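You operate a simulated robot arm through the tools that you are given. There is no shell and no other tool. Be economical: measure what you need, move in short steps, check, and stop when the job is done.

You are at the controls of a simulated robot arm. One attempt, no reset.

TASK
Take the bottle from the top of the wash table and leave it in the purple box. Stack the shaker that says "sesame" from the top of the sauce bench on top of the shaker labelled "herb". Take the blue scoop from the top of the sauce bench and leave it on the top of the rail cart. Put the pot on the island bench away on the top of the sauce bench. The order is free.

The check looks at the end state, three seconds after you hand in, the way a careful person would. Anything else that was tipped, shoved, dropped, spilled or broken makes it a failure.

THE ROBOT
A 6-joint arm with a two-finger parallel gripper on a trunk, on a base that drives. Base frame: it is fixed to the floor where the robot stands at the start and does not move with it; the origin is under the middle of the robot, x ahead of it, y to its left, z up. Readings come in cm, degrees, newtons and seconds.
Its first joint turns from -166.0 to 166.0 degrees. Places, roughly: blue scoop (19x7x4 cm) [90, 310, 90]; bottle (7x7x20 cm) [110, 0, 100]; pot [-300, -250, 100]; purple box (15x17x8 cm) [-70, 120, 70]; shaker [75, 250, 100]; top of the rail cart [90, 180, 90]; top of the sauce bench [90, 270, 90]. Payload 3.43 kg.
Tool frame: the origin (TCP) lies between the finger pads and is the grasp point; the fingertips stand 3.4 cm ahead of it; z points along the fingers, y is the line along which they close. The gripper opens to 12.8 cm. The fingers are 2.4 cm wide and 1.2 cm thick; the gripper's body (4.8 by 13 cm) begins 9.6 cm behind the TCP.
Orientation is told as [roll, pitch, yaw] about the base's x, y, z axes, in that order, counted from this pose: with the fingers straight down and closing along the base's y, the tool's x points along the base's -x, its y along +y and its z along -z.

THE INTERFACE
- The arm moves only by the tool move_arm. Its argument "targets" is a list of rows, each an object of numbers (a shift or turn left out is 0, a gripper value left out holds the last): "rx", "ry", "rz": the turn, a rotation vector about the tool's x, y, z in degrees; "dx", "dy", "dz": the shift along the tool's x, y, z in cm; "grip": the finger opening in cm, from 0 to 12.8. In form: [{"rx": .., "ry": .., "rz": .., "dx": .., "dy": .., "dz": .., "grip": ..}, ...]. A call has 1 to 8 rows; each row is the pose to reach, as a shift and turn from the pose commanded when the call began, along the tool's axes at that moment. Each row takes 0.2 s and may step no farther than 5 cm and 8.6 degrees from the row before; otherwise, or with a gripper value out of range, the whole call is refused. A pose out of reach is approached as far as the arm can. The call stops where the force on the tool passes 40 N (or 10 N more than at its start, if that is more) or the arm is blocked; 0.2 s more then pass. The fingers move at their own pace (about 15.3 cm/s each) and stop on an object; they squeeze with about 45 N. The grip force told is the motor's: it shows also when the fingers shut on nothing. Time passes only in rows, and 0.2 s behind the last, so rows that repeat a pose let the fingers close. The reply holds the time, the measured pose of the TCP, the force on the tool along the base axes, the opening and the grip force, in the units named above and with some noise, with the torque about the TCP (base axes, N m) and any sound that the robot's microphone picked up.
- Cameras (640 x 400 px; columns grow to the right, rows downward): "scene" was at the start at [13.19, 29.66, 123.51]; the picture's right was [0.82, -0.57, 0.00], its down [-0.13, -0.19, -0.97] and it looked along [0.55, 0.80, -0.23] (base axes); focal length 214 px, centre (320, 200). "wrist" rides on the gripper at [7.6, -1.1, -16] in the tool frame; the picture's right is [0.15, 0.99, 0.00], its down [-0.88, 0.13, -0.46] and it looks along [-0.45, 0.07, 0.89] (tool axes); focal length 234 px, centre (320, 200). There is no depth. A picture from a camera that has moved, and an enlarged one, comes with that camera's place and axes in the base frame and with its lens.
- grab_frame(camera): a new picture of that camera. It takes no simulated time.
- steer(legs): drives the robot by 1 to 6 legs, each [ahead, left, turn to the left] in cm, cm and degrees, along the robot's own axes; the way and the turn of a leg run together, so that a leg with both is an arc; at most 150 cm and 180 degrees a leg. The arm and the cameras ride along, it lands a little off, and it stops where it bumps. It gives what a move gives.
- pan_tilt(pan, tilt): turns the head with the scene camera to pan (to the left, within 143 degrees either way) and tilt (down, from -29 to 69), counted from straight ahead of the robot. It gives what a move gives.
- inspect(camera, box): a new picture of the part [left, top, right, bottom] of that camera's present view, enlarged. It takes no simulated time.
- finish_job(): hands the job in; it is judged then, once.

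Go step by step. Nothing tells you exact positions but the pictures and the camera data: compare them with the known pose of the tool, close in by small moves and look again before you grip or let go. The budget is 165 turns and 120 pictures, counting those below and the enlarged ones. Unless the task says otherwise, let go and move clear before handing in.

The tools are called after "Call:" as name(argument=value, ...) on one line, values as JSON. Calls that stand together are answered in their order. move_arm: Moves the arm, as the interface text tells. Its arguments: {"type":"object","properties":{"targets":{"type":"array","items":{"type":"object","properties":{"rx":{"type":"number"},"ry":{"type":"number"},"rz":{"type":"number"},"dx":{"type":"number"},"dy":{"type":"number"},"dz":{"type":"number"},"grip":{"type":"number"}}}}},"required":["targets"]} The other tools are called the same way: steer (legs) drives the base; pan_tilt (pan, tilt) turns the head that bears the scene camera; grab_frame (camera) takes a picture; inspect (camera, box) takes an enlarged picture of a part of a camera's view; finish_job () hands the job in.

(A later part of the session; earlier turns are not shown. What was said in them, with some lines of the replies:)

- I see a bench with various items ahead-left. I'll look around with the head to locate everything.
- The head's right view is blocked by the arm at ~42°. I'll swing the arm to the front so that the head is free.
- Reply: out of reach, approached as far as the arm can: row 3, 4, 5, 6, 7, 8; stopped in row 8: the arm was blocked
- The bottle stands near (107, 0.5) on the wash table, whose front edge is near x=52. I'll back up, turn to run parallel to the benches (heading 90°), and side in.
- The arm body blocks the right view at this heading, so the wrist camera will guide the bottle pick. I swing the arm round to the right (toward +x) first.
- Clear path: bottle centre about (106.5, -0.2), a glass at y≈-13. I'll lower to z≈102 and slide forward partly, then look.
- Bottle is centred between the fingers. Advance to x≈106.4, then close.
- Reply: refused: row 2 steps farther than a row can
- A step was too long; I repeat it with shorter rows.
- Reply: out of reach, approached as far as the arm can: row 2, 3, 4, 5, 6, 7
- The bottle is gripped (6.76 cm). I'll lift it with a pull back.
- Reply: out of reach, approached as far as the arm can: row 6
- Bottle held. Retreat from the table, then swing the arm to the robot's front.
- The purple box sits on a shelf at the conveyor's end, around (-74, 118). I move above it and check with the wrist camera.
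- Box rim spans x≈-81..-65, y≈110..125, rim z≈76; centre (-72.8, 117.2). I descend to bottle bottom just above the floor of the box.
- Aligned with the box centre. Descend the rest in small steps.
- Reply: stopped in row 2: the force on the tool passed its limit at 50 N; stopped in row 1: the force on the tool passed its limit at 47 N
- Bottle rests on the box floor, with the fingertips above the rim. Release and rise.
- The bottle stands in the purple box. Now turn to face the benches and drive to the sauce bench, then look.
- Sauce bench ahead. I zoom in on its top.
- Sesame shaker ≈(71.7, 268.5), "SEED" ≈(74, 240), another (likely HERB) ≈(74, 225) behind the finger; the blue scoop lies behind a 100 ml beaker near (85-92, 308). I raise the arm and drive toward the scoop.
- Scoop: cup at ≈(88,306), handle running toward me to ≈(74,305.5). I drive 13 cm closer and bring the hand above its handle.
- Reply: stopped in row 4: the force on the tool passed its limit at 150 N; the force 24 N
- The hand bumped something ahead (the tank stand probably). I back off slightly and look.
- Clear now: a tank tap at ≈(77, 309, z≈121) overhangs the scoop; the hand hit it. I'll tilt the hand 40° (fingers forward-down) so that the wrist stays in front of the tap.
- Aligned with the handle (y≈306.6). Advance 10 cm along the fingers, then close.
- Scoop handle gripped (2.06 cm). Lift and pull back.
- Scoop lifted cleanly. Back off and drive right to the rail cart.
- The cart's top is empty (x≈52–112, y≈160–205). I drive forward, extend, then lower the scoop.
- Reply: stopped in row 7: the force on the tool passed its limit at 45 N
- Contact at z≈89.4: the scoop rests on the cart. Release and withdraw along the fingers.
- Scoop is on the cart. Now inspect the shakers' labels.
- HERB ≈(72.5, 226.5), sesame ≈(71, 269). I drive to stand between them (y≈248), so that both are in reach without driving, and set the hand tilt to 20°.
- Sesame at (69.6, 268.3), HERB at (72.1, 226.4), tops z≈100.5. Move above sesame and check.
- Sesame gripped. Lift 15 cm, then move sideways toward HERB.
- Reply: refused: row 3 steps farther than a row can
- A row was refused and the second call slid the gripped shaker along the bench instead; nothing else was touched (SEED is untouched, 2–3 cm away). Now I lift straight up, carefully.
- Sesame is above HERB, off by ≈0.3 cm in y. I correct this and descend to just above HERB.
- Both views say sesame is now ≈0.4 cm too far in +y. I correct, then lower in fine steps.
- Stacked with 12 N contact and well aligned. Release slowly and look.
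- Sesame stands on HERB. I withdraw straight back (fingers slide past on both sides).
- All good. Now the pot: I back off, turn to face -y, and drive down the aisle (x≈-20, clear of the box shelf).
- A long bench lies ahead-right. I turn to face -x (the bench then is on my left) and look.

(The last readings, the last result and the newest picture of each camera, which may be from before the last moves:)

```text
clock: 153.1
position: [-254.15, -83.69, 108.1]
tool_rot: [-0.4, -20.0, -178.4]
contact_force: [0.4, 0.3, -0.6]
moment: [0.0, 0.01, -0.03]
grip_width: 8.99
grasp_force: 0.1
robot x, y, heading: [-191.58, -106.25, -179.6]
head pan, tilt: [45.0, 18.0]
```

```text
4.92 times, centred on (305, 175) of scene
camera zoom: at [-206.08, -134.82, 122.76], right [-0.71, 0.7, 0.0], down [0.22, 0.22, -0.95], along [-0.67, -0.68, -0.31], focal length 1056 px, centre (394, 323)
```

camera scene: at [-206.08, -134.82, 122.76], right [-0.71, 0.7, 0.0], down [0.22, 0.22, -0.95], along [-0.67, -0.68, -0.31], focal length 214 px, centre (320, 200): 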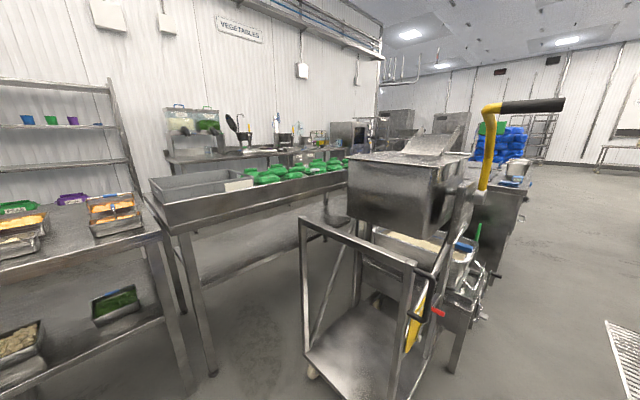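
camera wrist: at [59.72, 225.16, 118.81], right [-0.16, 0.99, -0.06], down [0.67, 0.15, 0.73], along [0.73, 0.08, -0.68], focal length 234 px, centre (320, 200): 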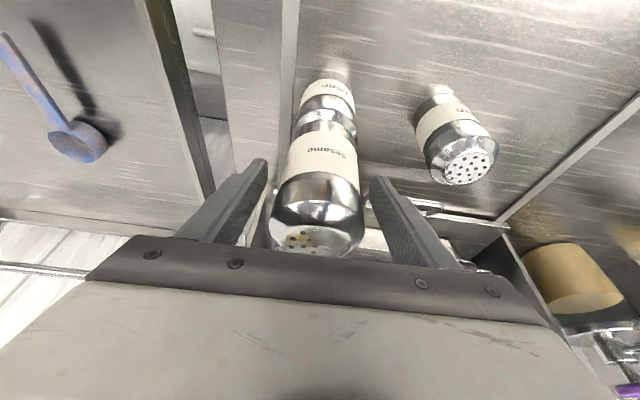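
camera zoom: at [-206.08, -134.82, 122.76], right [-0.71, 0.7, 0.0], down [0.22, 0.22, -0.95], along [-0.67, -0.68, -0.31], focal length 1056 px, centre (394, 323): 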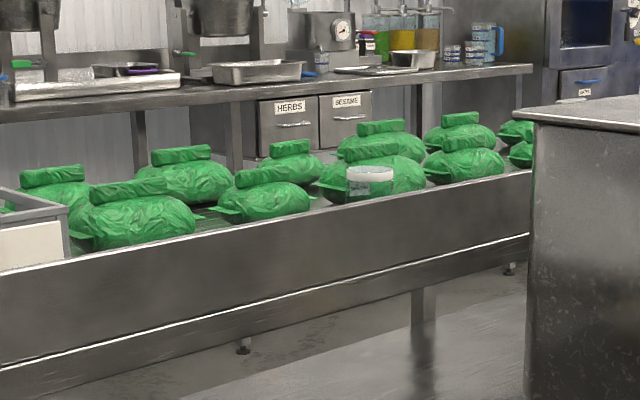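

Found the pot: a tub with a white lid at ≈(-305, -240), just behind the front rim of the trough table, with a trolley in front (x<-259). I'll turn to face -y and approach the gap left of the trolley.

Call:
steer(legs=[[0, 0, 89.6], [0, -30, 0], [45, 0, 0]])

Call:
pan_tilt(pan=-20, tilt=40)

Call:
grab_frame(camera="scene")

Call:
grab_frame(camera="wrist")

```text
clock: 161.2
position: [-248.62, -211.32, 108.14]
tool_rot: [-0.4, -20.1, -91.4]
contact_force: [0.7, 0.1, 0.1]
moment: [-0.01, 0.01, 0.01]
grip_width: 9.0
grasp_force: 0.0
robot x, y, heading: [-222.89, -150.29, -92.6]
head pan, tilt: [45.0, 18.0]
```

```text
clock: 162.6
position: [-248.69, -211.44, 108.12]
tool_rot: [-0.4, -20.0, -91.4]
contact_force: [-0.7, 0.3, 0.6]
moment: [0.0, 0.01, 0.02]
grip_width: 8.99
grasp_force: 0.2
robot x, y, heading: [-222.83, -150.1, -92.5]
head pan, tilt: [-20.0, 40.0]
```

```text
45 pictures are left
camera scene: at [-204.69, -167.01, 119.29], right [-0.92, 0.38, 0.0], down [0.25, 0.59, -0.77], along [-0.29, -0.71, -0.64], focal length 214 px, centre (320, 200)
```

scene: 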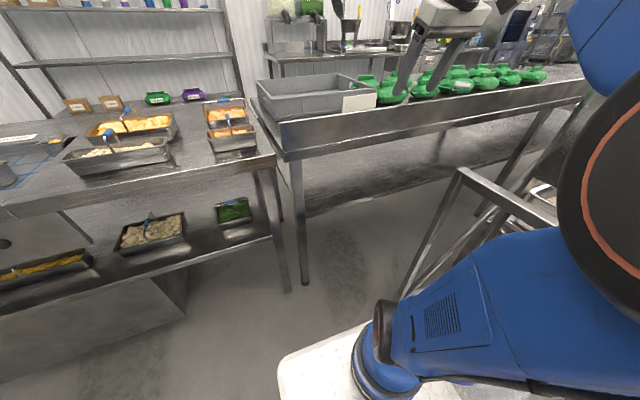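

```text
44 pictures are left
camera wrist: at [-249.3, -198.81, 120.47], right [0.99, 0.11, -0.06], down [0.12, -0.67, 0.73], along [0.04, -0.73, -0.68], focal length 234 px, centre (320, 200)
```

wrist: 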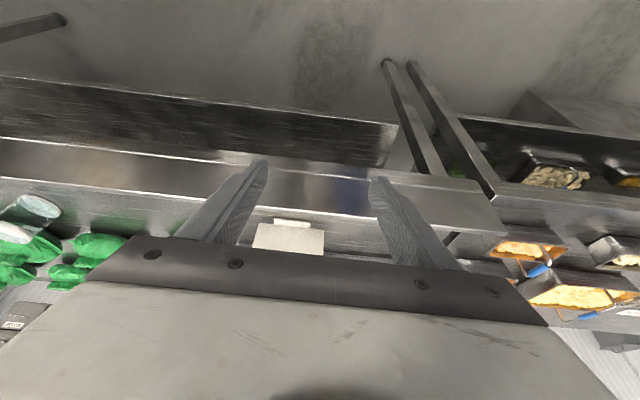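

The robot's base front is ≈45 cm ahead of its axis; trough legs are at y≈-231, the trolley corner at (-260,-199). I straighten, side 6 cm right, and close in by 24 cm.

Call:
steer(legs=[[0, 0, 2.5], [0, -6, 0], [23, 0, 0]])

Call:
grab_frame(camera="scene")

```text
clock: 164.1
position: [-251.02, -212.48, 108.21]
tool_rot: [-0.3, -19.9, -88.6]
contact_force: [0.5, 0.3, 0.4]
moment: [-0.04, -0.01, 0.02]
grip_width: 9.0
grasp_force: 0.0
robot x, y, heading: [-228.45, -150.02, -89.6]
head pan, tilt: [-20.0, 40.0]
stopped in leg 2: the robot was blocked; the commanded pose is now the measured one
```

```text
43 pictures are left
camera scene: at [-209.28, -165.9, 119.29], right [-0.94, 0.34, 0.0], down [0.22, 0.61, -0.77], along [-0.26, -0.72, -0.64], focal length 214 px, centre (320, 200)
```

scene: 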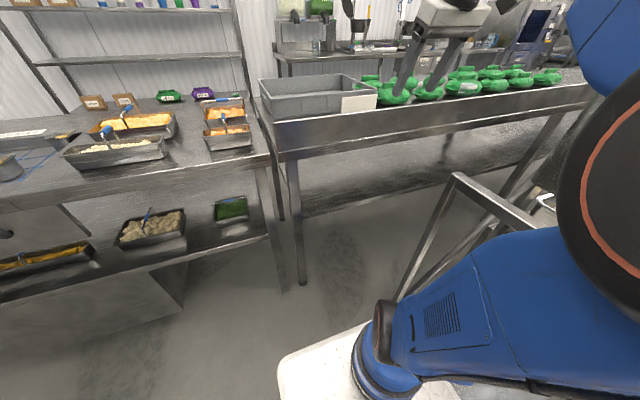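

The base just touched the trolley's side. I move 1.5 cm away from it and go ahead.

Call:
steer(legs=[[0, 1.5, 0], [23, 0, 0]])

Call:
grab_frame(camera="wrist")

Call:
grab_frame(camera="scene")

```text
clock: 166.2
position: [-249.21, -235.21, 108.03]
tool_rot: [-0.5, -20.0, -88.5]
contact_force: [0.4, 0.0, 0.7]
moment: [0.01, 0.01, 0.01]
grip_width: 8.99
grasp_force: 0.0
robot x, y, heading: [-226.84, -172.64, -89.5]
head pan, tilt: [-20.0, 40.0]
```

```text
42 pictures are left
camera wrist: at [-250.51, -222.67, 120.45], right [0.99, 0.16, -0.06], down [0.15, -0.67, 0.73], along [0.08, -0.73, -0.68], focal length 234 px, centre (320, 200)
```

wrist: 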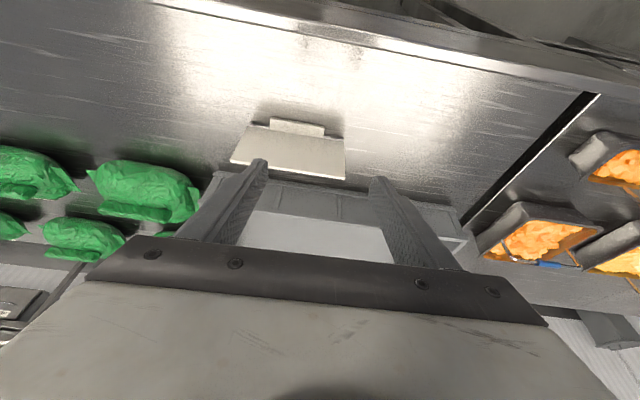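

```text
41 pictures are left
camera scene: at [-207.57, -188.62, 119.29], right [-0.94, 0.33, 0.0], down [0.22, 0.61, -0.77], along [-0.26, -0.72, -0.64], focal length 214 px, centre (320, 200)
```

scene: 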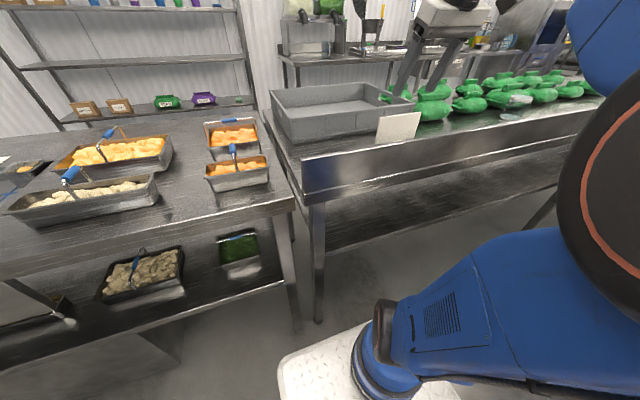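

Call:
inspect(camera="scene", box=[440, 60, 600, 150])

```text
4.00 times, centred on (520, 105) of scene
camera zoom: at [-207.57, -188.62, 119.29], right [-0.94, 0.33, 0.0], down [0.22, 0.61, -0.77], along [-0.26, -0.72, -0.64], focal length 858 px, centre (-480, 580)
```

zoom: 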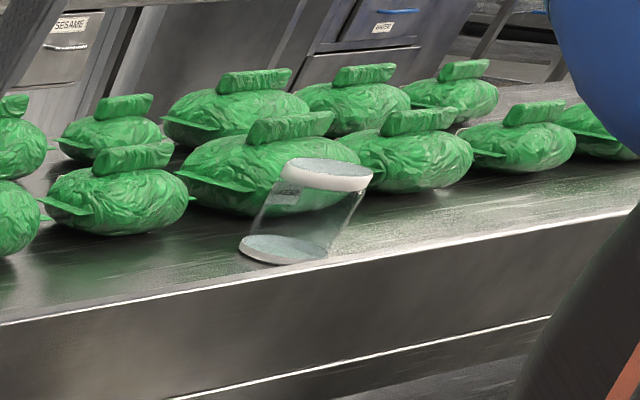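

The pot is a clear tub with white lid at about (-304,-242), roughly 100 cm off. I go 7 cm closer and raise the hand for the reach.

Call:
steer(legs=[[7, 0, -0.5]])

```text
clock: 167.2
position: [-249.96, -242.17, 108.06]
tool_rot: [-0.4, -19.9, -89.1]
contact_force: [0.3, 0.4, 0.0]
moment: [0.0, 0.01, 0.01]
grip_width: 8.99
grasp_force: 0.0
robot x, y, heading: [-226.89, -179.54, -90.1]
head pan, tilt: [-20.0, 40.0]
```

Call:
move_arm(targets=[{"dx": 1.83, "dy": -4.34, "dz": -0.94, "rx": 2.2, "rz": 6.1}, {"dx": 3.65, "dy": -8.68, "dz": -1.88, "rx": 4.45, "rz": 12.2}, {"dx": 5.48, "dy": -13.0, "dz": -2.8, "rx": 6.7, "rz": 18.3}, {"dx": 7.3, "dy": -17.35, "dz": -3.75, "rx": 8.9, "rz": 24.4}, {"dx": 9.1, "dy": -21.7, "dz": -4.7, "rx": 11.1, "rz": 30.5}, {"dx": 10.95, "dy": -26, "dz": -5.6, "rx": 13.35, "rz": 36.7}, {"dx": 12.8, "dy": -30.4, "dz": -6.6, "rx": 15.6, "rz": 42.8}, {"dx": 14.6, "dy": -34.7, "dz": -7.5, "rx": 17.8, "rz": 48.9}])

Call:
grab_frame(camera="wrist")

```text
clock: 169.0
position: [-284.46, -226.17, 110.52]
tool_rot: [-0.4, -20.4, -141.2]
contact_force: [0.0, -0.2, 1.5]
moment: [0.0, 0.05, -0.01]
grip_width: 9.0
grasp_force: 0.0
robot x, y, heading: [-226.69, -179.43, -90.0]
head pan, tilt: [-20.0, 40.0]
```

```text
39 pictures are left
camera wrist: at [-275.2, -217.43, 122.74], right [0.72, -0.69, -0.06], down [-0.44, -0.52, 0.73], along [-0.53, -0.51, -0.68], focal length 234 px, centre (320, 200)
```

wrist: 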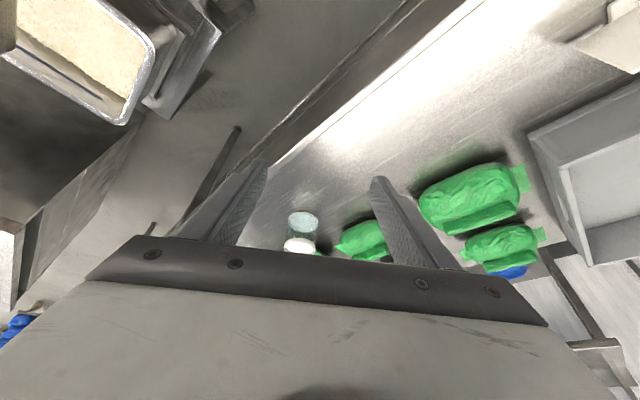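

Triangulated: pot at (-308.8, -245.1), table z≈90, height ≈7, ~105 cm from the robot axis. I tilt the hand to 45° for the reach, then advance to a pre-grasp.

Call:
move_arm(targets=[{"ry": -8.3}, {"ry": -16.6}, {"ry": -24.7}])

Call:
move_arm(targets=[{"dx": -2, "dy": -0.1, "dz": 4.2}, {"dx": -4, "dy": -0.2, "dz": 8.4}, {"dx": -6.1, "dy": -0.3, "dz": 12.6}, {"dx": -8.1, "dy": -0.4, "dz": 16.8}, {"dx": -10.1, "dy": -0.5, "dz": 21}])

Call:
grab_frame(camera="wrist")

Call:
inspect(camera="scene", box=[440, 30, 640, 155])

```text
clock: 169.8
position: [-284.63, -226.26, 110.31]
tool_rot: [-0.3, -44.9, -141.2]
contact_force: [0.5, -0.5, -1.2]
moment: [-0.03, -0.02, 0.0]
grip_width: 8.99
grasp_force: 0.1
robot x, y, heading: [-226.98, -179.62, -90.2]
head pan, tilt: [-20.0, 40.0]
```

```text
clock: 171.0
position: [-302.11, -239.8, 102.83]
tool_rot: [-0.3, -45.1, -141.0]
contact_force: [0.5, 0.8, 1.0]
moment: [0.01, -0.01, -0.03]
grip_width: 8.97
grasp_force: 0.0
robot x, y, heading: [-226.6, -179.57, -89.9]
head pan, tilt: [-20.0, 40.0]
```

```text
38 pictures are left
camera wrist: at [-289.75, -228.47, 108.67], right [0.7, -0.71, -0.11], down [-0.15, -0.29, 0.94], along [-0.7, -0.64, -0.31], focal length 234 px, centre (320, 200)
```

wrist: 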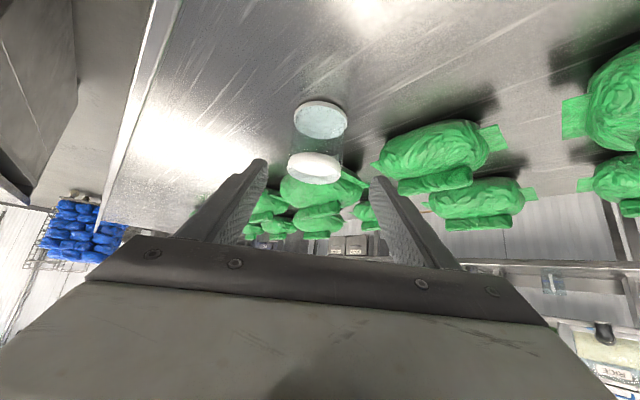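

```text
3.20 times, centred on (540, 92) of scene
camera zoom: at [-207.67, -195.8, 119.29], right [-0.94, 0.34, 0.0], down [0.22, 0.6, -0.77], along [-0.26, -0.72, -0.64], focal length 686 px, centre (-384, 544)
```

zoom: 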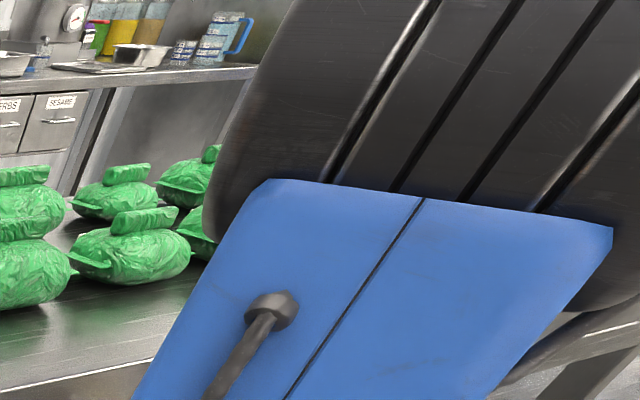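

The pot is in view between the fingers, axis (-308.6, -244.3); bags are ≥10 cm behind. Advance to grasp.

Call:
move_arm(targets=[{"dx": 0.2, "dy": -0.5, "dz": 3.9}, {"dx": 0.4, "dy": -0.5, "dz": 7.8}, {"dx": 0.7, "dy": -0.5, "dz": 11.6}, {"dx": 0.7, "dy": -0.5, "dz": 11.6}])

Call:
grab_frame(camera="wrist")

```text
clock: 172.0
position: [-308.5, -244.11, 94.01]
tool_rot: [-0.2, -45.0, -141.1]
contact_force: [-0.3, 0.3, 0.2]
moment: [0.01, 0.0, 0.0]
grip_width: 9.02
grasp_force: 0.0
robot x, y, heading: [-226.71, -180.15, -90.2]
head pan, tilt: [-20.0, 40.0]
```

```text
36 pictures are left
camera wrist: at [-296.23, -232.84, 99.93], right [0.7, -0.71, -0.11], down [-0.15, -0.29, 0.94], along [-0.7, -0.64, -0.31], focal length 234 px, centre (320, 200)
```

wrist: 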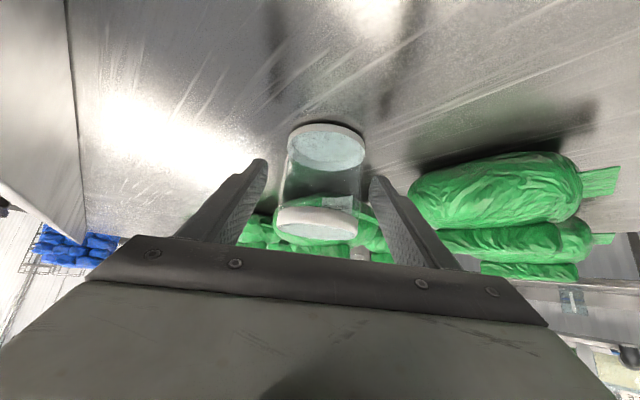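

Call:
move_arm(targets=[{"grip": 7}, {"grip": 5}, {"grip": 4}, {"grip": 4}])

Call:
grab_frame(camera="wrist")

```text
clock: 173.0
position: [-308.54, -244.0, 93.99]
tool_rot: [-0.3, -45.0, -141.1]
contact_force: [0.5, 0.1, 0.9]
moment: [0.02, 0.0, -0.01]
grip_width: 6.53
grasp_force: 45.0
robot x, y, heading: [-226.86, -179.93, -90.0]
head pan, tilt: [-20.0, 40.0]
```

```text
35 pictures are left
camera wrist: at [-296.23, -232.82, 99.95], right [0.7, -0.71, -0.11], down [-0.15, -0.29, 0.94], along [-0.7, -0.64, -0.31], focal length 234 px, centre (320, 200)
```

wrist: 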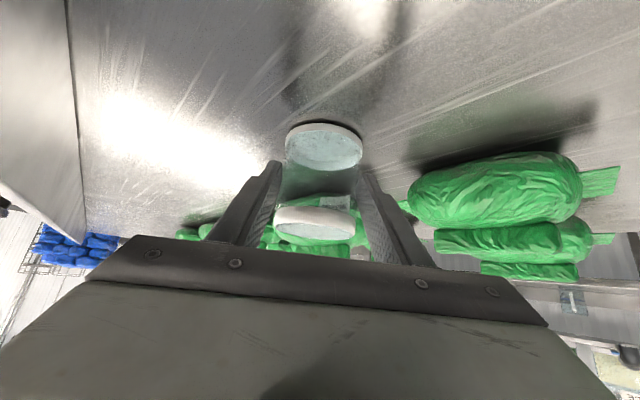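

Pot gripped (6.5 cm). Lift, then retract.

Call:
move_arm(targets=[{"dx": -3.2, "dz": -3.2}, {"dx": -6.4, "dz": -6.4}, {"dx": -9.6, "dz": -9.6}, {"dx": -7.0, "dz": -12.8}, {"dx": -3.8, "dz": -16}, {"dx": -0.6, "dz": -19.2}, {"dx": 2.6, "dz": -22.4}, {"dx": 5.8, "dz": -25.6}])

Call:
grab_frame(camera="wrist")

```text
clock: 174.8
position: [-291.17, -230.23, 107.63]
tool_rot: [-0.3, -44.9, -141.0]
contact_force: [-1.0, 0.0, -1.1]
moment: [-0.03, -0.02, 0.01]
grip_width: 6.52
grasp_force: 45.1
robot x, y, heading: [-226.6, -180.02, -90.3]
head pan, tilt: [-20.0, 40.0]
```

```text
34 pictures are left
camera wrist: at [-278.87, -218.94, 113.52], right [0.7, -0.71, -0.11], down [-0.15, -0.29, 0.94], along [-0.7, -0.64, -0.31], focal length 234 px, centre (320, 200)
```

wrist: 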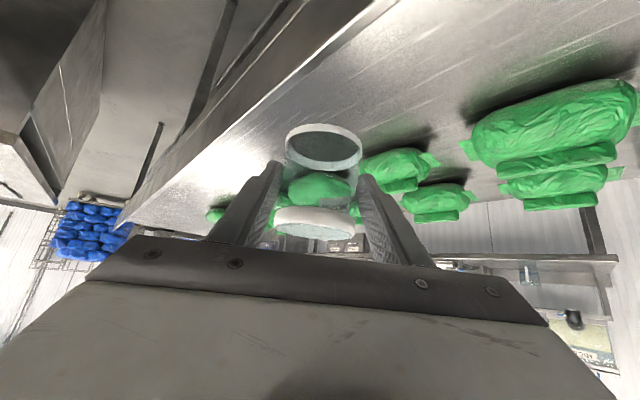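

Call:
move_arm(targets=[{"dx": 1.84, "dy": 4.12, "dz": -1.84, "rx": -4, "rz": -4}, {"dx": 3.68, "dy": 8.25, "dz": -3.68, "rx": -8, "rz": -8}, {"dx": 5.5, "dy": 12.4, "dz": -5.5, "rx": -12, "rz": -12}, {"dx": 7.35, "dy": 16.5, "dz": -7.35, "rx": -16, "rz": -16}, {"dx": 9.2, "dy": 20.6, "dz": -9.2, "rx": -20, "rz": -20}, {"dx": 11, "dy": 24.75, "dz": -11, "rx": -24, "rz": -24}, {"dx": 12.9, "dy": 28.9, "dz": -12.9, "rx": -28, "rz": -28}, {"dx": 14.7, "dy": 33, "dz": -14.7, "rx": -31.8, "rz": -31.8}])

Call:
grab_frame(camera="scene")

```text
clock: 176.6
position: [-253.99, -242.73, 107.99]
tool_rot: [-0.1, -44.8, -96.0]
contact_force: [0.4, -0.4, -0.4]
moment: [0.01, -0.03, 0.03]
grip_width: 6.46
grasp_force: 44.9
robot x, y, heading: [-226.81, -180.0, -90.0]
head pan, tilt: [-20.0, 40.0]
```

```text
33 pictures are left
camera scene: at [-207.72, -195.84, 119.29], right [-0.94, 0.34, 0.0], down [0.22, 0.6, -0.77], along [-0.26, -0.72, -0.64], focal length 214 px, centre (320, 200)
```

scene: 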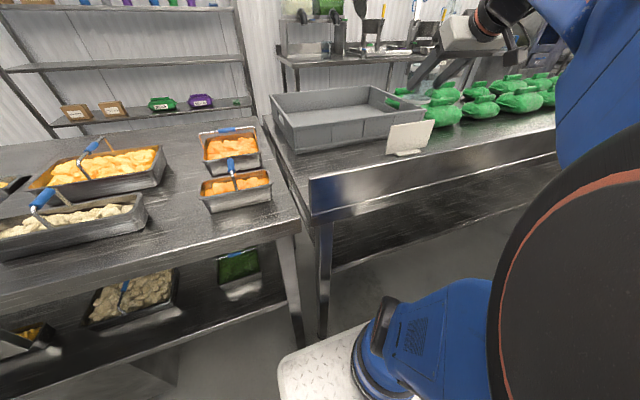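

Back straight out of the gap, drifting away from the trolley.

Call:
steer(legs=[[-30, 5, 0], [-45, 5, 0]])

Call:
move_arm(targets=[{"dx": 3, "dz": -3}, {"dx": 6, "dz": -6}, {"dx": 9, "dz": -9}])

Call:
pan_tilt(pan=0, tilt=20)

Call:
grab_frame(camera="scene")

```text
clock: 180.9
position: [-243.97, -167.66, 108.0]
tool_rot: [-0.2, -44.8, -96.4]
contact_force: [0.6, -0.1, -0.6]
moment: [0.03, -0.06, 0.01]
grip_width: 6.46
grasp_force: 45.7
robot x, y, heading: [-216.5, -104.9, -90.0]
head pan, tilt: [-20.0, 40.0]
```

```text
clock: 181.8
position: [-242.42, -155.01, 108.23]
tool_rot: [-0.5, -44.9, -96.2]
contact_force: [-3.1, -0.8, -1.8]
moment: [-0.06, -0.17, 0.18]
grip_width: 6.46
grasp_force: 45.2
robot x, y, heading: [-216.3, -105.11, -90.3]
head pan, tilt: [-20.0, 40.0]
```

```text
clock: 182.6
position: [-242.58, -155.11, 108.03]
tool_rot: [-0.3, -44.8, -96.3]
contact_force: [-0.5, -0.4, -1.1]
moment: [0.03, 0.02, 0.01]
grip_width: 6.46
grasp_force: 45.0
robot x, y, heading: [-216.3, -104.92, -90.4]
head pan, tilt: [0.0, 20.0]
```

```text
32 pictures are left
camera scene: at [-194.64, -122.25, 122.42], right [-1.0, 0.01, 0.0], down [0.0, 0.34, -0.94], along [-0.01, -0.94, -0.34], focal length 214 px, centre (320, 200)
```

scene: 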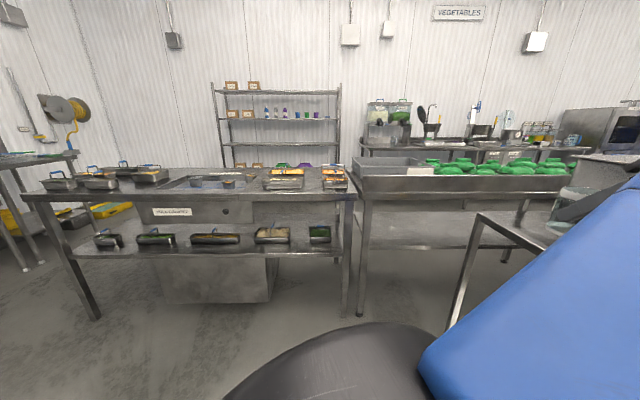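

Call:
steer(legs=[[0, 0, 90.3], [100, 0, 0], [93, 60, 0], [0, 150, 0], [0, 150, 0]])

Call:
pan_tilt(pan=-5, tilt=25)

Call:
grab_frame(camera="scene")

```text
clock: 211.0
position: [26.19, 229.05, 108.08]
tool_rot: [-0.1, -44.9, -5.8]
contact_force: [-0.3, 0.0, -0.1]
moment: [0.01, 0.05, 0.01]
grip_width: 6.2
grasp_force: 45.0
robot x, y, heading: [-24.63, 254.76, 0.3]
head pan, tilt: [0.0, 20.0]
```

```text
clock: 211.6
position: [26.0, 228.95, 108.1]
tool_rot: [-0.2, -44.7, -5.8]
contact_force: [0.6, -0.4, -0.2]
moment: [-0.03, 0.01, 0.02]
grip_width: 6.2
grasp_force: 45.0
robot x, y, heading: [-24.39, 255.02, 0.1]
head pan, tilt: [-5.0, 25.0]
```

```text
31 pictures are left
camera scene: at [-7.48, 275.95, 121.62], right [-0.08, -1.0, 0.0], down [-0.42, 0.04, -0.91], along [0.9, -0.08, -0.42], focal length 214 px, centre (320, 200)
```

scene: 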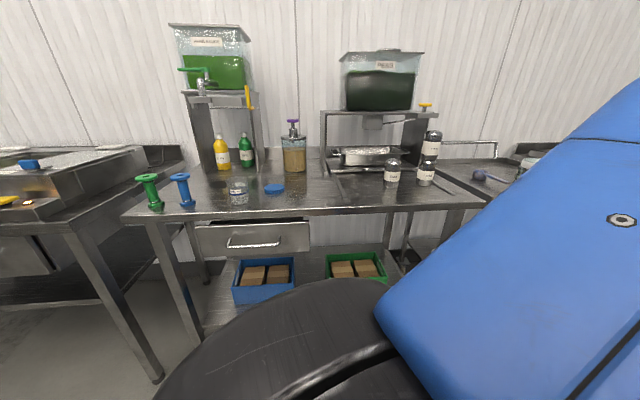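

Call:
grab_frame(camera="wrist")

```text
30 pictures are left
camera wrist: at [9.45, 229.66, 114.03], right [0.0, 0.99, -0.11], down [0.32, 0.1, 0.94], along [0.95, -0.03, -0.31], focal length 234 px, centre (320, 200)
```

wrist: 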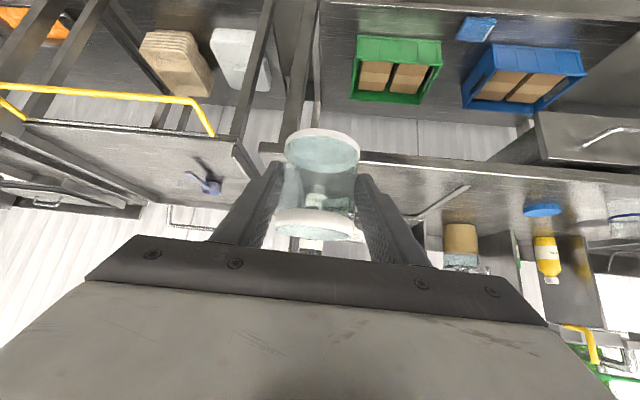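

The grip closed slightly (6.5→6.2) but the pot still sits well. I drive to the free spot on the sauce bench where the sesame shaker stood (~(65, 271)).

Call:
steer(legs=[[20, 42, 0]])

Call:
pan_tilt(pan=-35, tilt=25)

Call:
grab_frame(camera="scene")

Call:
grab_frame(camera="wrist")

```text
clock: 214.4
position: [45.81, 270.74, 107.97]
tool_rot: [-0.2, -44.7, -5.8]
contact_force: [0.5, 1.0, 0.9]
moment: [-0.01, 0.03, 0.05]
grip_width: 6.17
grasp_force: 45.1
robot x, y, heading: [-4.73, 296.65, 0.3]
head pan, tilt: [-5.0, 25.0]
```

```text
clock: 215.4
position: [45.77, 270.81, 108.11]
tool_rot: [-0.1, -44.8, -5.9]
contact_force: [0.6, -0.3, -0.2]
moment: [0.0, 0.0, 0.05]
grip_width: 6.18
grasp_force: 45.1
robot x, y, heading: [-4.69, 296.78, 0.1]
head pan, tilt: [-35.0, 25.0]
```

```text
29 pictures are left
camera scene: at [10.56, 313.3, 121.62], right [-0.57, -0.82, 0.0], down [-0.35, 0.24, -0.91], along [0.74, -0.52, -0.42], focal length 214 px, centre (320, 200)
```

scene: 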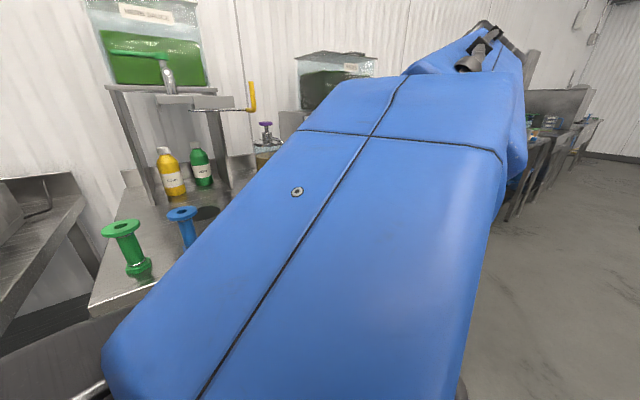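

```text
28 pictures are left
camera wrist: at [29.05, 271.47, 114.03], right [0.0, 0.99, -0.11], down [0.32, 0.1, 0.94], along [0.95, -0.03, -0.31], focal length 234 px, centre (320, 200)
```

wrist: 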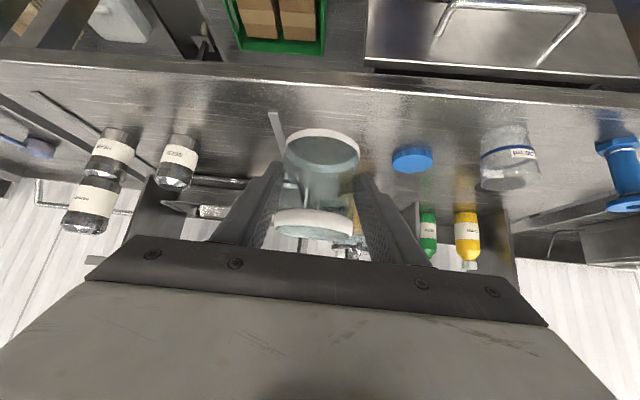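

Call:
move_arm(targets=[{"dx": -2.82, "dy": 0.75, "dz": 2.82}, {"dx": -5.64, "dy": 1.5, "dz": 5.64}, {"dx": -8.46, "dy": 2.25, "dz": 8.46}, {"dx": -11.28, "dy": 3, "dz": 11.28}, {"dx": -14.1, "dy": 3.75, "dz": 14.1}, {"dx": -11.2, "dy": 3.75, "dz": 17}, {"dx": -8.4, "dy": 3.75, "dz": 19.8}, {"dx": -6.2, "dy": 3.75, "dz": 22}])

Call:
grab_frame(camera="wrist")

Call:
pan_tilt(pan=-20, tilt=30)

Call:
grab_frame(camera="scene")

```text
clock: 215.9
position: [45.17, 265.89, 109.02]
tool_rot: [-2.3, -46.0, -18.8]
contact_force: [1.0, -0.1, -0.9]
moment: [0.02, 0.0, 0.02]
grip_width: 6.19
grasp_force: 45.0
robot x, y, heading: [-4.89, 296.61, 0.3]
head pan, tilt: [-35.0, 25.0]
stopped in row 2: the arm was blocked; the commanded pose is now the measured one
```

```text
27 pictures are left
camera wrist: at [29.16, 270.87, 114.7], right [0.25, 0.96, -0.13], down [0.32, 0.05, 0.95], along [0.91, -0.28, -0.3], focal length 234 px, centre (320, 200)
```

wrist: 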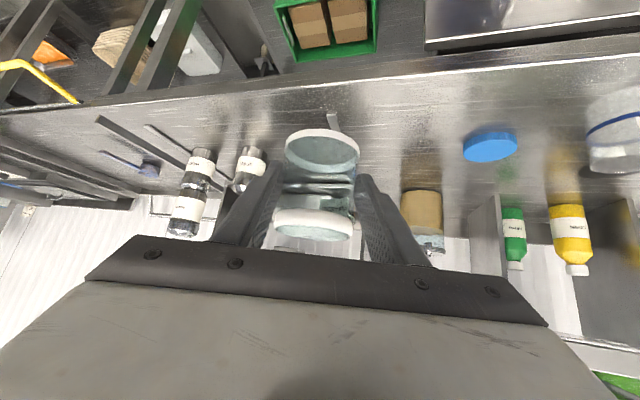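

```text
clock: 216.7
position: [45.22, 265.99, 109.12]
tool_rot: [-2.2, -46.1, -18.8]
contact_force: [-0.5, -0.4, -1.0]
moment: [0.05, 0.0, -0.03]
grip_width: 6.13
grasp_force: 44.8
robot x, y, heading: [-4.91, 296.5, 0.1]
head pan, tilt: [-20.0, 30.0]
```

```text
26 pictures are left
camera scene: at [11.44, 315.33, 120.82], right [-0.36, -0.93, 0.0], down [-0.47, 0.18, -0.87], along [0.81, -0.31, -0.5], focal length 214 px, centre (320, 200)
```

scene: 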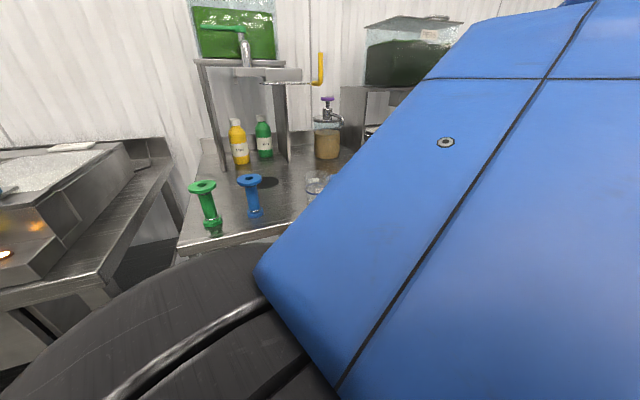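

The arm's elbow met my own head/arm limits at this close pose. I turn the head away, and shift the base left so that the arm extends outward along its present direction.

Call:
pan_tilt(pan=60, tilt=20)

Call:
steer(legs=[[0, 19, 0]])

Call:
move_arm(targets=[{"rx": -1, "ry": 0.5}, {"rx": -2, "ry": 1}])

Call:
grab_frame(camera="wrist")

```text
clock: 218.2
position: [45.24, 265.86, 109.02]
tool_rot: [-2.3, -46.1, -18.8]
contact_force: [0.2, 0.3, 0.0]
moment: [0.03, -0.02, -0.01]
grip_width: 6.14
grasp_force: 45.3
robot x, y, heading: [-4.96, 296.58, 0.1]
head pan, tilt: [60.0, 20.0]
```

```text
clock: 219.7
position: [45.23, 284.64, 109.06]
tool_rot: [-2.2, -45.9, -18.8]
contact_force: [1.0, -0.6, -0.3]
moment: [0.0, 0.0, -0.02]
grip_width: 6.16
grasp_force: 44.9
robot x, y, heading: [-4.75, 314.81, 0.3]
head pan, tilt: [60.0, 20.0]
```

```text
clock: 220.3
position: [45.23, 284.61, 109.1]
tool_rot: [-0.2, -44.9, -18.9]
contact_force: [0.7, -0.4, -0.3]
moment: [-0.02, 0.04, -0.02]
grip_width: 6.16
grasp_force: 44.9
robot x, y, heading: [-4.57, 315.34, 0.5]
head pan, tilt: [60.0, 20.0]
```

```text
25 pictures are left
camera wrist: at [29.11, 289.04, 114.98], right [0.22, 0.97, -0.11], down [0.33, 0.03, 0.94], along [0.92, -0.25, -0.31], focal length 234 px, centre (320, 200)
```

wrist: 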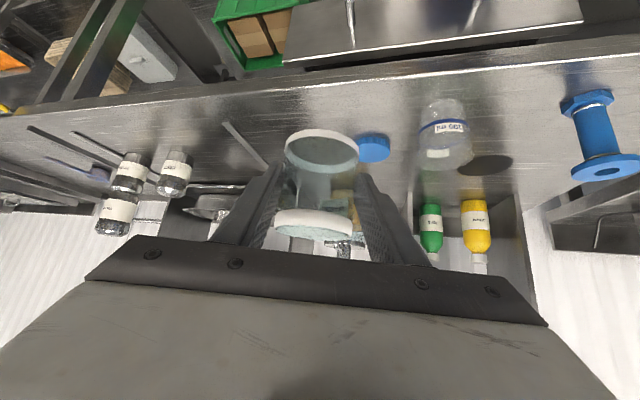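

Call:
move_arm(targets=[{"dx": -2.75, "dy": -0.9, "dz": 2.75}, {"dx": -5.5, "dy": -1.8, "dz": 5.5}, {"dx": -8.25, "dy": -2.65, "dz": 8.25}, {"dx": -11, "dy": -3.5, "dz": 11}, {"dx": -13.75, "dy": -4.4, "dz": 13.75}, {"dx": -16.5, "dy": -5.3, "dz": 16.5}])

Call:
grab_frame(camera="wrist")

```text
clock: 221.7
position: [65.67, 272.27, 109.18]
tool_rot: [-0.3, -45.1, -18.7]
contact_force: [-0.7, 0.2, -0.1]
moment: [0.01, 0.04, -0.06]
grip_width: 6.13
grasp_force: 44.6
robot x, y, heading: [-5.05, 315.49, 0.1]
head pan, tilt: [60.0, 20.0]
```

```text
24 pictures are left
camera wrist: at [49.54, 276.65, 115.06], right [0.22, 0.97, -0.11], down [0.33, 0.03, 0.94], along [0.92, -0.25, -0.31], focal length 234 px, centre (320, 200)
```

wrist: 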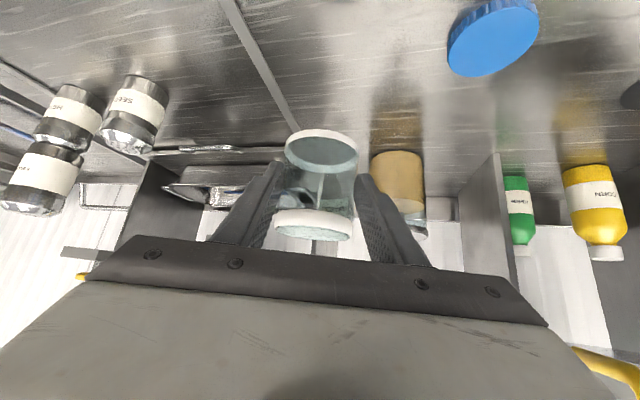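

The spot below is clear (lid 15 cm and strip 11 cm away). Descend.

Call:
move_arm(targets=[{"dx": 3.2, "dz": 3.2}, {"dx": 6.4, "dz": 6.4}, {"dx": 9.2, "dz": 9.2}, {"dx": 9.2, "dz": 9.2}])

Call:
grab_frame(camera="wrist")

```text
clock: 222.7
position: [65.64, 272.05, 95.87]
tool_rot: [-0.1, -45.0, -18.9]
contact_force: [-0.2, 0.0, -1.1]
moment: [0.01, 0.07, 0.01]
grip_width: 6.1
grasp_force: 44.9
robot x, y, heading: [-5.02, 315.03, 0.4]
head pan, tilt: [60.0, 20.0]
```

```text
23 pictures are left
camera wrist: at [49.51, 276.44, 101.97], right [0.22, 0.97, -0.11], down [0.33, 0.03, 0.94], along [0.92, -0.25, -0.31], focal length 234 px, centre (320, 200)
```

wrist: 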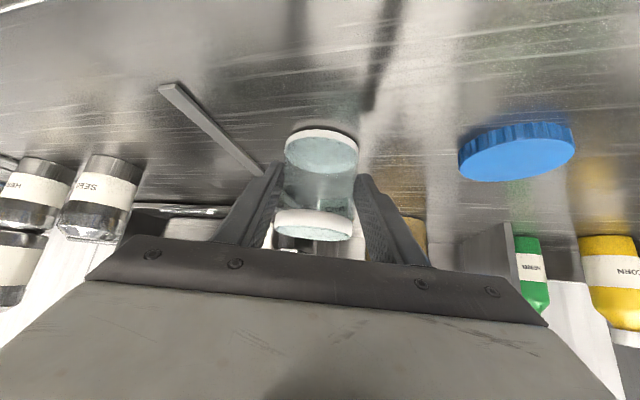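

Call:
move_arm(targets=[{"dx": 0.3, "dz": 0.3}, {"dx": 0.55, "dz": 0.55}, {"dx": 0.75, "dz": 0.75}, {"dx": 0.95, "dz": 0.95}, {"dx": 1.15, "dz": 1.15}, {"dx": 1.35, "dz": 1.35}, {"dx": 1.55, "dz": 1.55}, {"dx": 1.7, "dz": 1.7}])

```text
clock: 223.5
position: [65.5, 271.92, 95.43]
tool_rot: [-0.5, -45.3, -18.6]
contact_force: [1.5, -0.9, 10.1]
moment: [-0.21, -0.58, 0.01]
grip_width: 6.04
grasp_force: 44.2
robot x, y, heading: [-4.95, 315.17, 0.3]
head pan, tilt: [60.0, 20.0]
stopped in row 3: the force on the tool passed its limit at 40 N (the readings are from after the stop); the commanded pose is now the measured one
```

Call:
grab_frame(camera="wrist")

Call:
move_arm(targets=[{"grip": 6.6}, {"grip": 7.4}, {"grip": 8.2}, {"grip": 9}, {"grip": 9}])

Call:
grab_frame(camera="wrist")

```text
22 pictures are left
camera wrist: at [49.42, 276.4, 101.33], right [0.22, 0.97, -0.11], down [0.32, 0.03, 0.95], along [0.92, -0.25, -0.31], focal length 234 px, centre (320, 200)
```

wrist: 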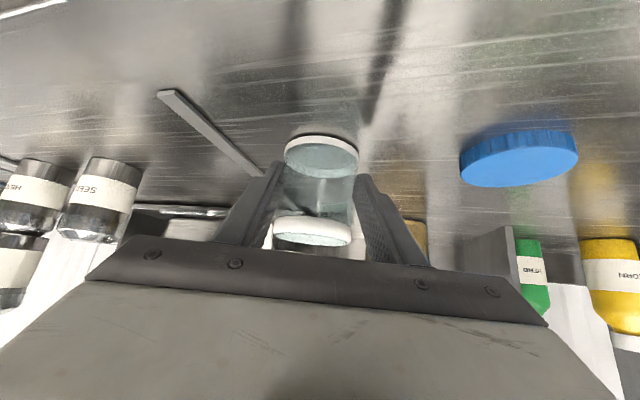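

```text
clock: 224.7
position: [65.48, 272.09, 95.35]
tool_rot: [-0.4, -45.2, -18.8]
contact_force: [0.4, -0.1, 0.0]
moment: [-0.03, 0.0, -0.01]
grip_width: 9.01
grasp_force: 0.0
robot x, y, heading: [-4.98, 315.36, -0.1]
head pan, tilt: [60.0, 20.0]
```

```text
21 pictures are left
camera wrist: at [49.44, 276.39, 101.23], right [0.22, 0.97, -0.11], down [0.33, 0.03, 0.95], along [0.92, -0.25, -0.31], focal length 234 px, centre (320, 200)
```

wrist: 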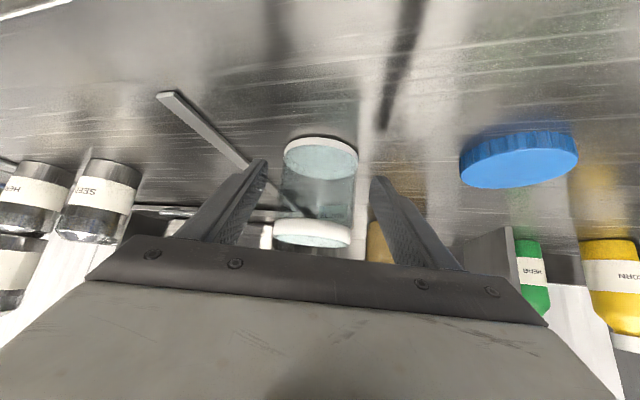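

The pot stands free. Withdraw along the finger direction and look.

Call:
move_arm(targets=[{"dz": -4}, {"dz": -8}, {"dz": -12}, {"dz": -16}])

Call:
steer(legs=[[-20, 0, 0]])

Call:
grab_frame(camera="wrist")

```text
clock: 225.7
position: [54.93, 275.58, 106.82]
tool_rot: [-0.3, -45.1, -18.8]
contact_force: [0.7, -0.3, 0.3]
moment: [0.02, 0.0, 0.01]
grip_width: 9.01
grasp_force: 0.0
robot x, y, heading: [-4.64, 315.05, 0.1]
head pan, tilt: [60.0, 20.0]
```

```text
clock: 227.3
position: [35.17, 275.75, 106.76]
tool_rot: [-0.3, -45.2, -18.7]
contact_force: [0.4, -0.7, 0.2]
moment: [0.02, 0.01, 0.02]
grip_width: 8.98
grasp_force: 0.1
robot x, y, heading: [-24.78, 315.33, 0.3]
head pan, tilt: [60.0, 20.0]
```

```text
20 pictures are left
camera wrist: at [19.12, 280.09, 112.7], right [0.22, 0.97, -0.11], down [0.33, 0.03, 0.95], along [0.92, -0.25, -0.31], focal length 234 px, centre (320, 200)
```

wrist: 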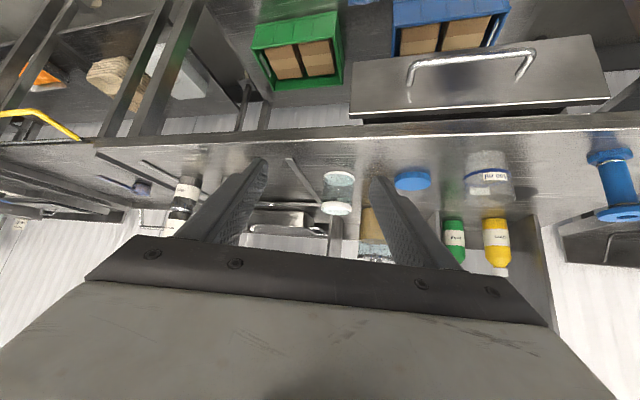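

Call:
pan_tilt(pan=-25, tilt=20)

Call:
grab_frame(camera="scene")

Call:
inspect(camera="wrist", box=[80, 130, 440, 260])

```text
clock: 228.9
position: [35.23, 275.71, 106.91]
tool_rot: [-0.5, -45.2, -18.6]
contact_force: [-0.1, 0.4, 0.3]
moment: [0.01, 0.01, -0.02]
grip_width: 9.0
grasp_force: 0.0
robot x, y, heading: [-24.75, 315.16, 0.1]
head pan, tilt: [-25.0, 20.0]
```

```text
19 pictures are left
camera scene: at [-8.36, 333.34, 122.43], right [-0.42, -0.91, 0.0], down [-0.31, 0.14, -0.94], along [0.85, -0.39, -0.34], focal length 214 px, centre (320, 200)
```

scene: 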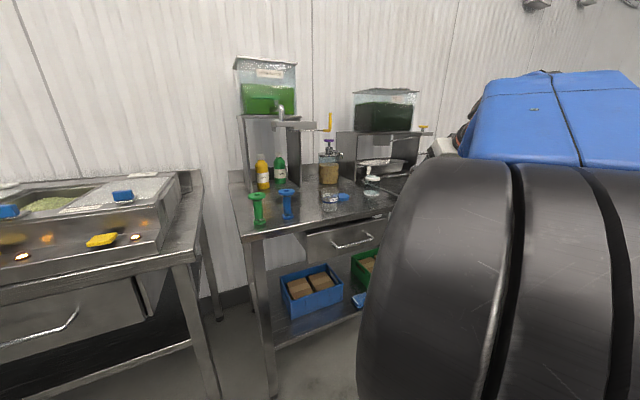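

```text
1.78 times, centred on (260, 195) of wrist
camera zoom: at [19.12, 280.08, 112.7], right [0.22, 0.97, -0.11], down [0.33, 0.03, 0.95], along [0.92, -0.25, -0.31], focal length 416 px, centre (427, 209)
```

zoom: 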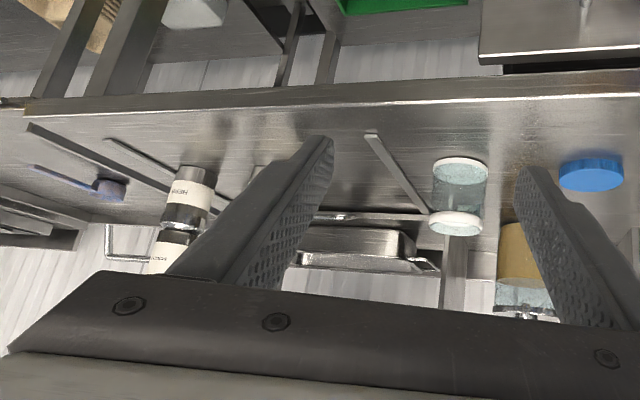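

Call:
pan_tilt(pan=143, tilt=20)

Call:
grab_frame(camera="scene")

Call:
inspect(camera="wrist", box=[280, 140, 400, 240])

```text
clock: 231.4
position: [35.2, 275.67, 106.84]
tool_rot: [-0.4, -45.2, -18.7]
contact_force: [0.2, 0.9, -0.1]
moment: [-0.02, -0.03, 0.0]
grip_width: 9.0
grasp_force: 0.1
robot x, y, heading: [-24.37, 315.27, 0.1]
head pan, tilt: [143.0, 20.0]
```

```text
17 pictures are left
camera scene: at [-24.27, 342.83, 122.43], right [0.6, 0.8, 0.0], down [0.27, -0.21, -0.94], along [-0.75, 0.56, -0.34], focal length 214 px, centre (320, 200)
```

scene: 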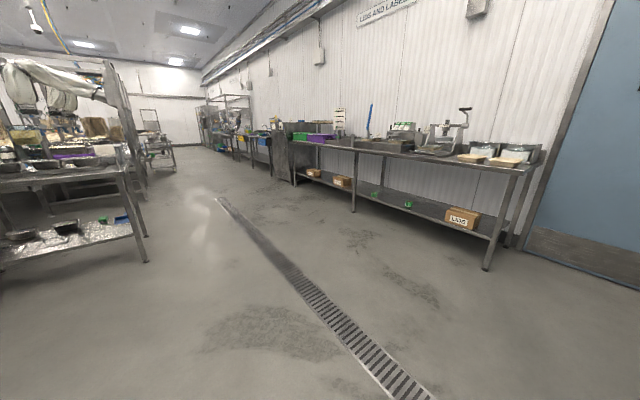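

```text
4.00 times, centred on (340, 190) of wrist
camera zoom: at [19.12, 280.08, 112.7], right [0.22, 0.97, -0.11], down [0.33, 0.03, 0.95], along [0.92, -0.25, -0.31], focal length 937 px, centre (240, 240)
```

zoom: 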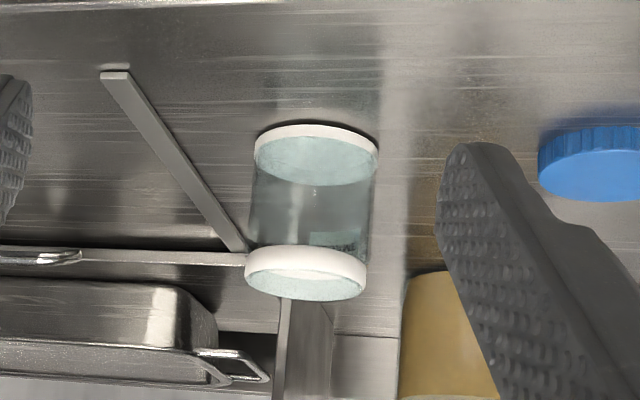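

The pot stands upright on the sauce bench, the sesame shaker is on HERB, and the scoop is on the rail cart. I saw the bottle standing in the purple box after release. The gripper is open and clear, so I hand in.

Call:
finish_job()

```text
The job is handed in.
```

I handed in the job with all four items placed, but I had three contacts along the way that the check might count against it.

**Where things ended up:**
- **Bottle:** it stands upright in the purple box. I saw it there right after letting go, but did not look again at the end.
- **Sesame shaker:** it is stacked on the shaker labelled "herb".
- **Blue scoop:** it lies on top of the rail cart.
- **Pot:** it stands upright on top of the sauce bench.

**Contacts along the way:**
- **Sauce tank tap:** the hand hit it with up to 150 N while I was going for the scoop. The tap and tank looked intact and in place afterwards.
- **Sesame shaker:** after one of my moves was refused, the next one slid the gripped shaker about 18 cm along the bench before I lifted it. It hit nothing else that I could see.
- **Trolley by the island bench:** the base touched its side once and stopped. I saw no sign that the trolley moved.
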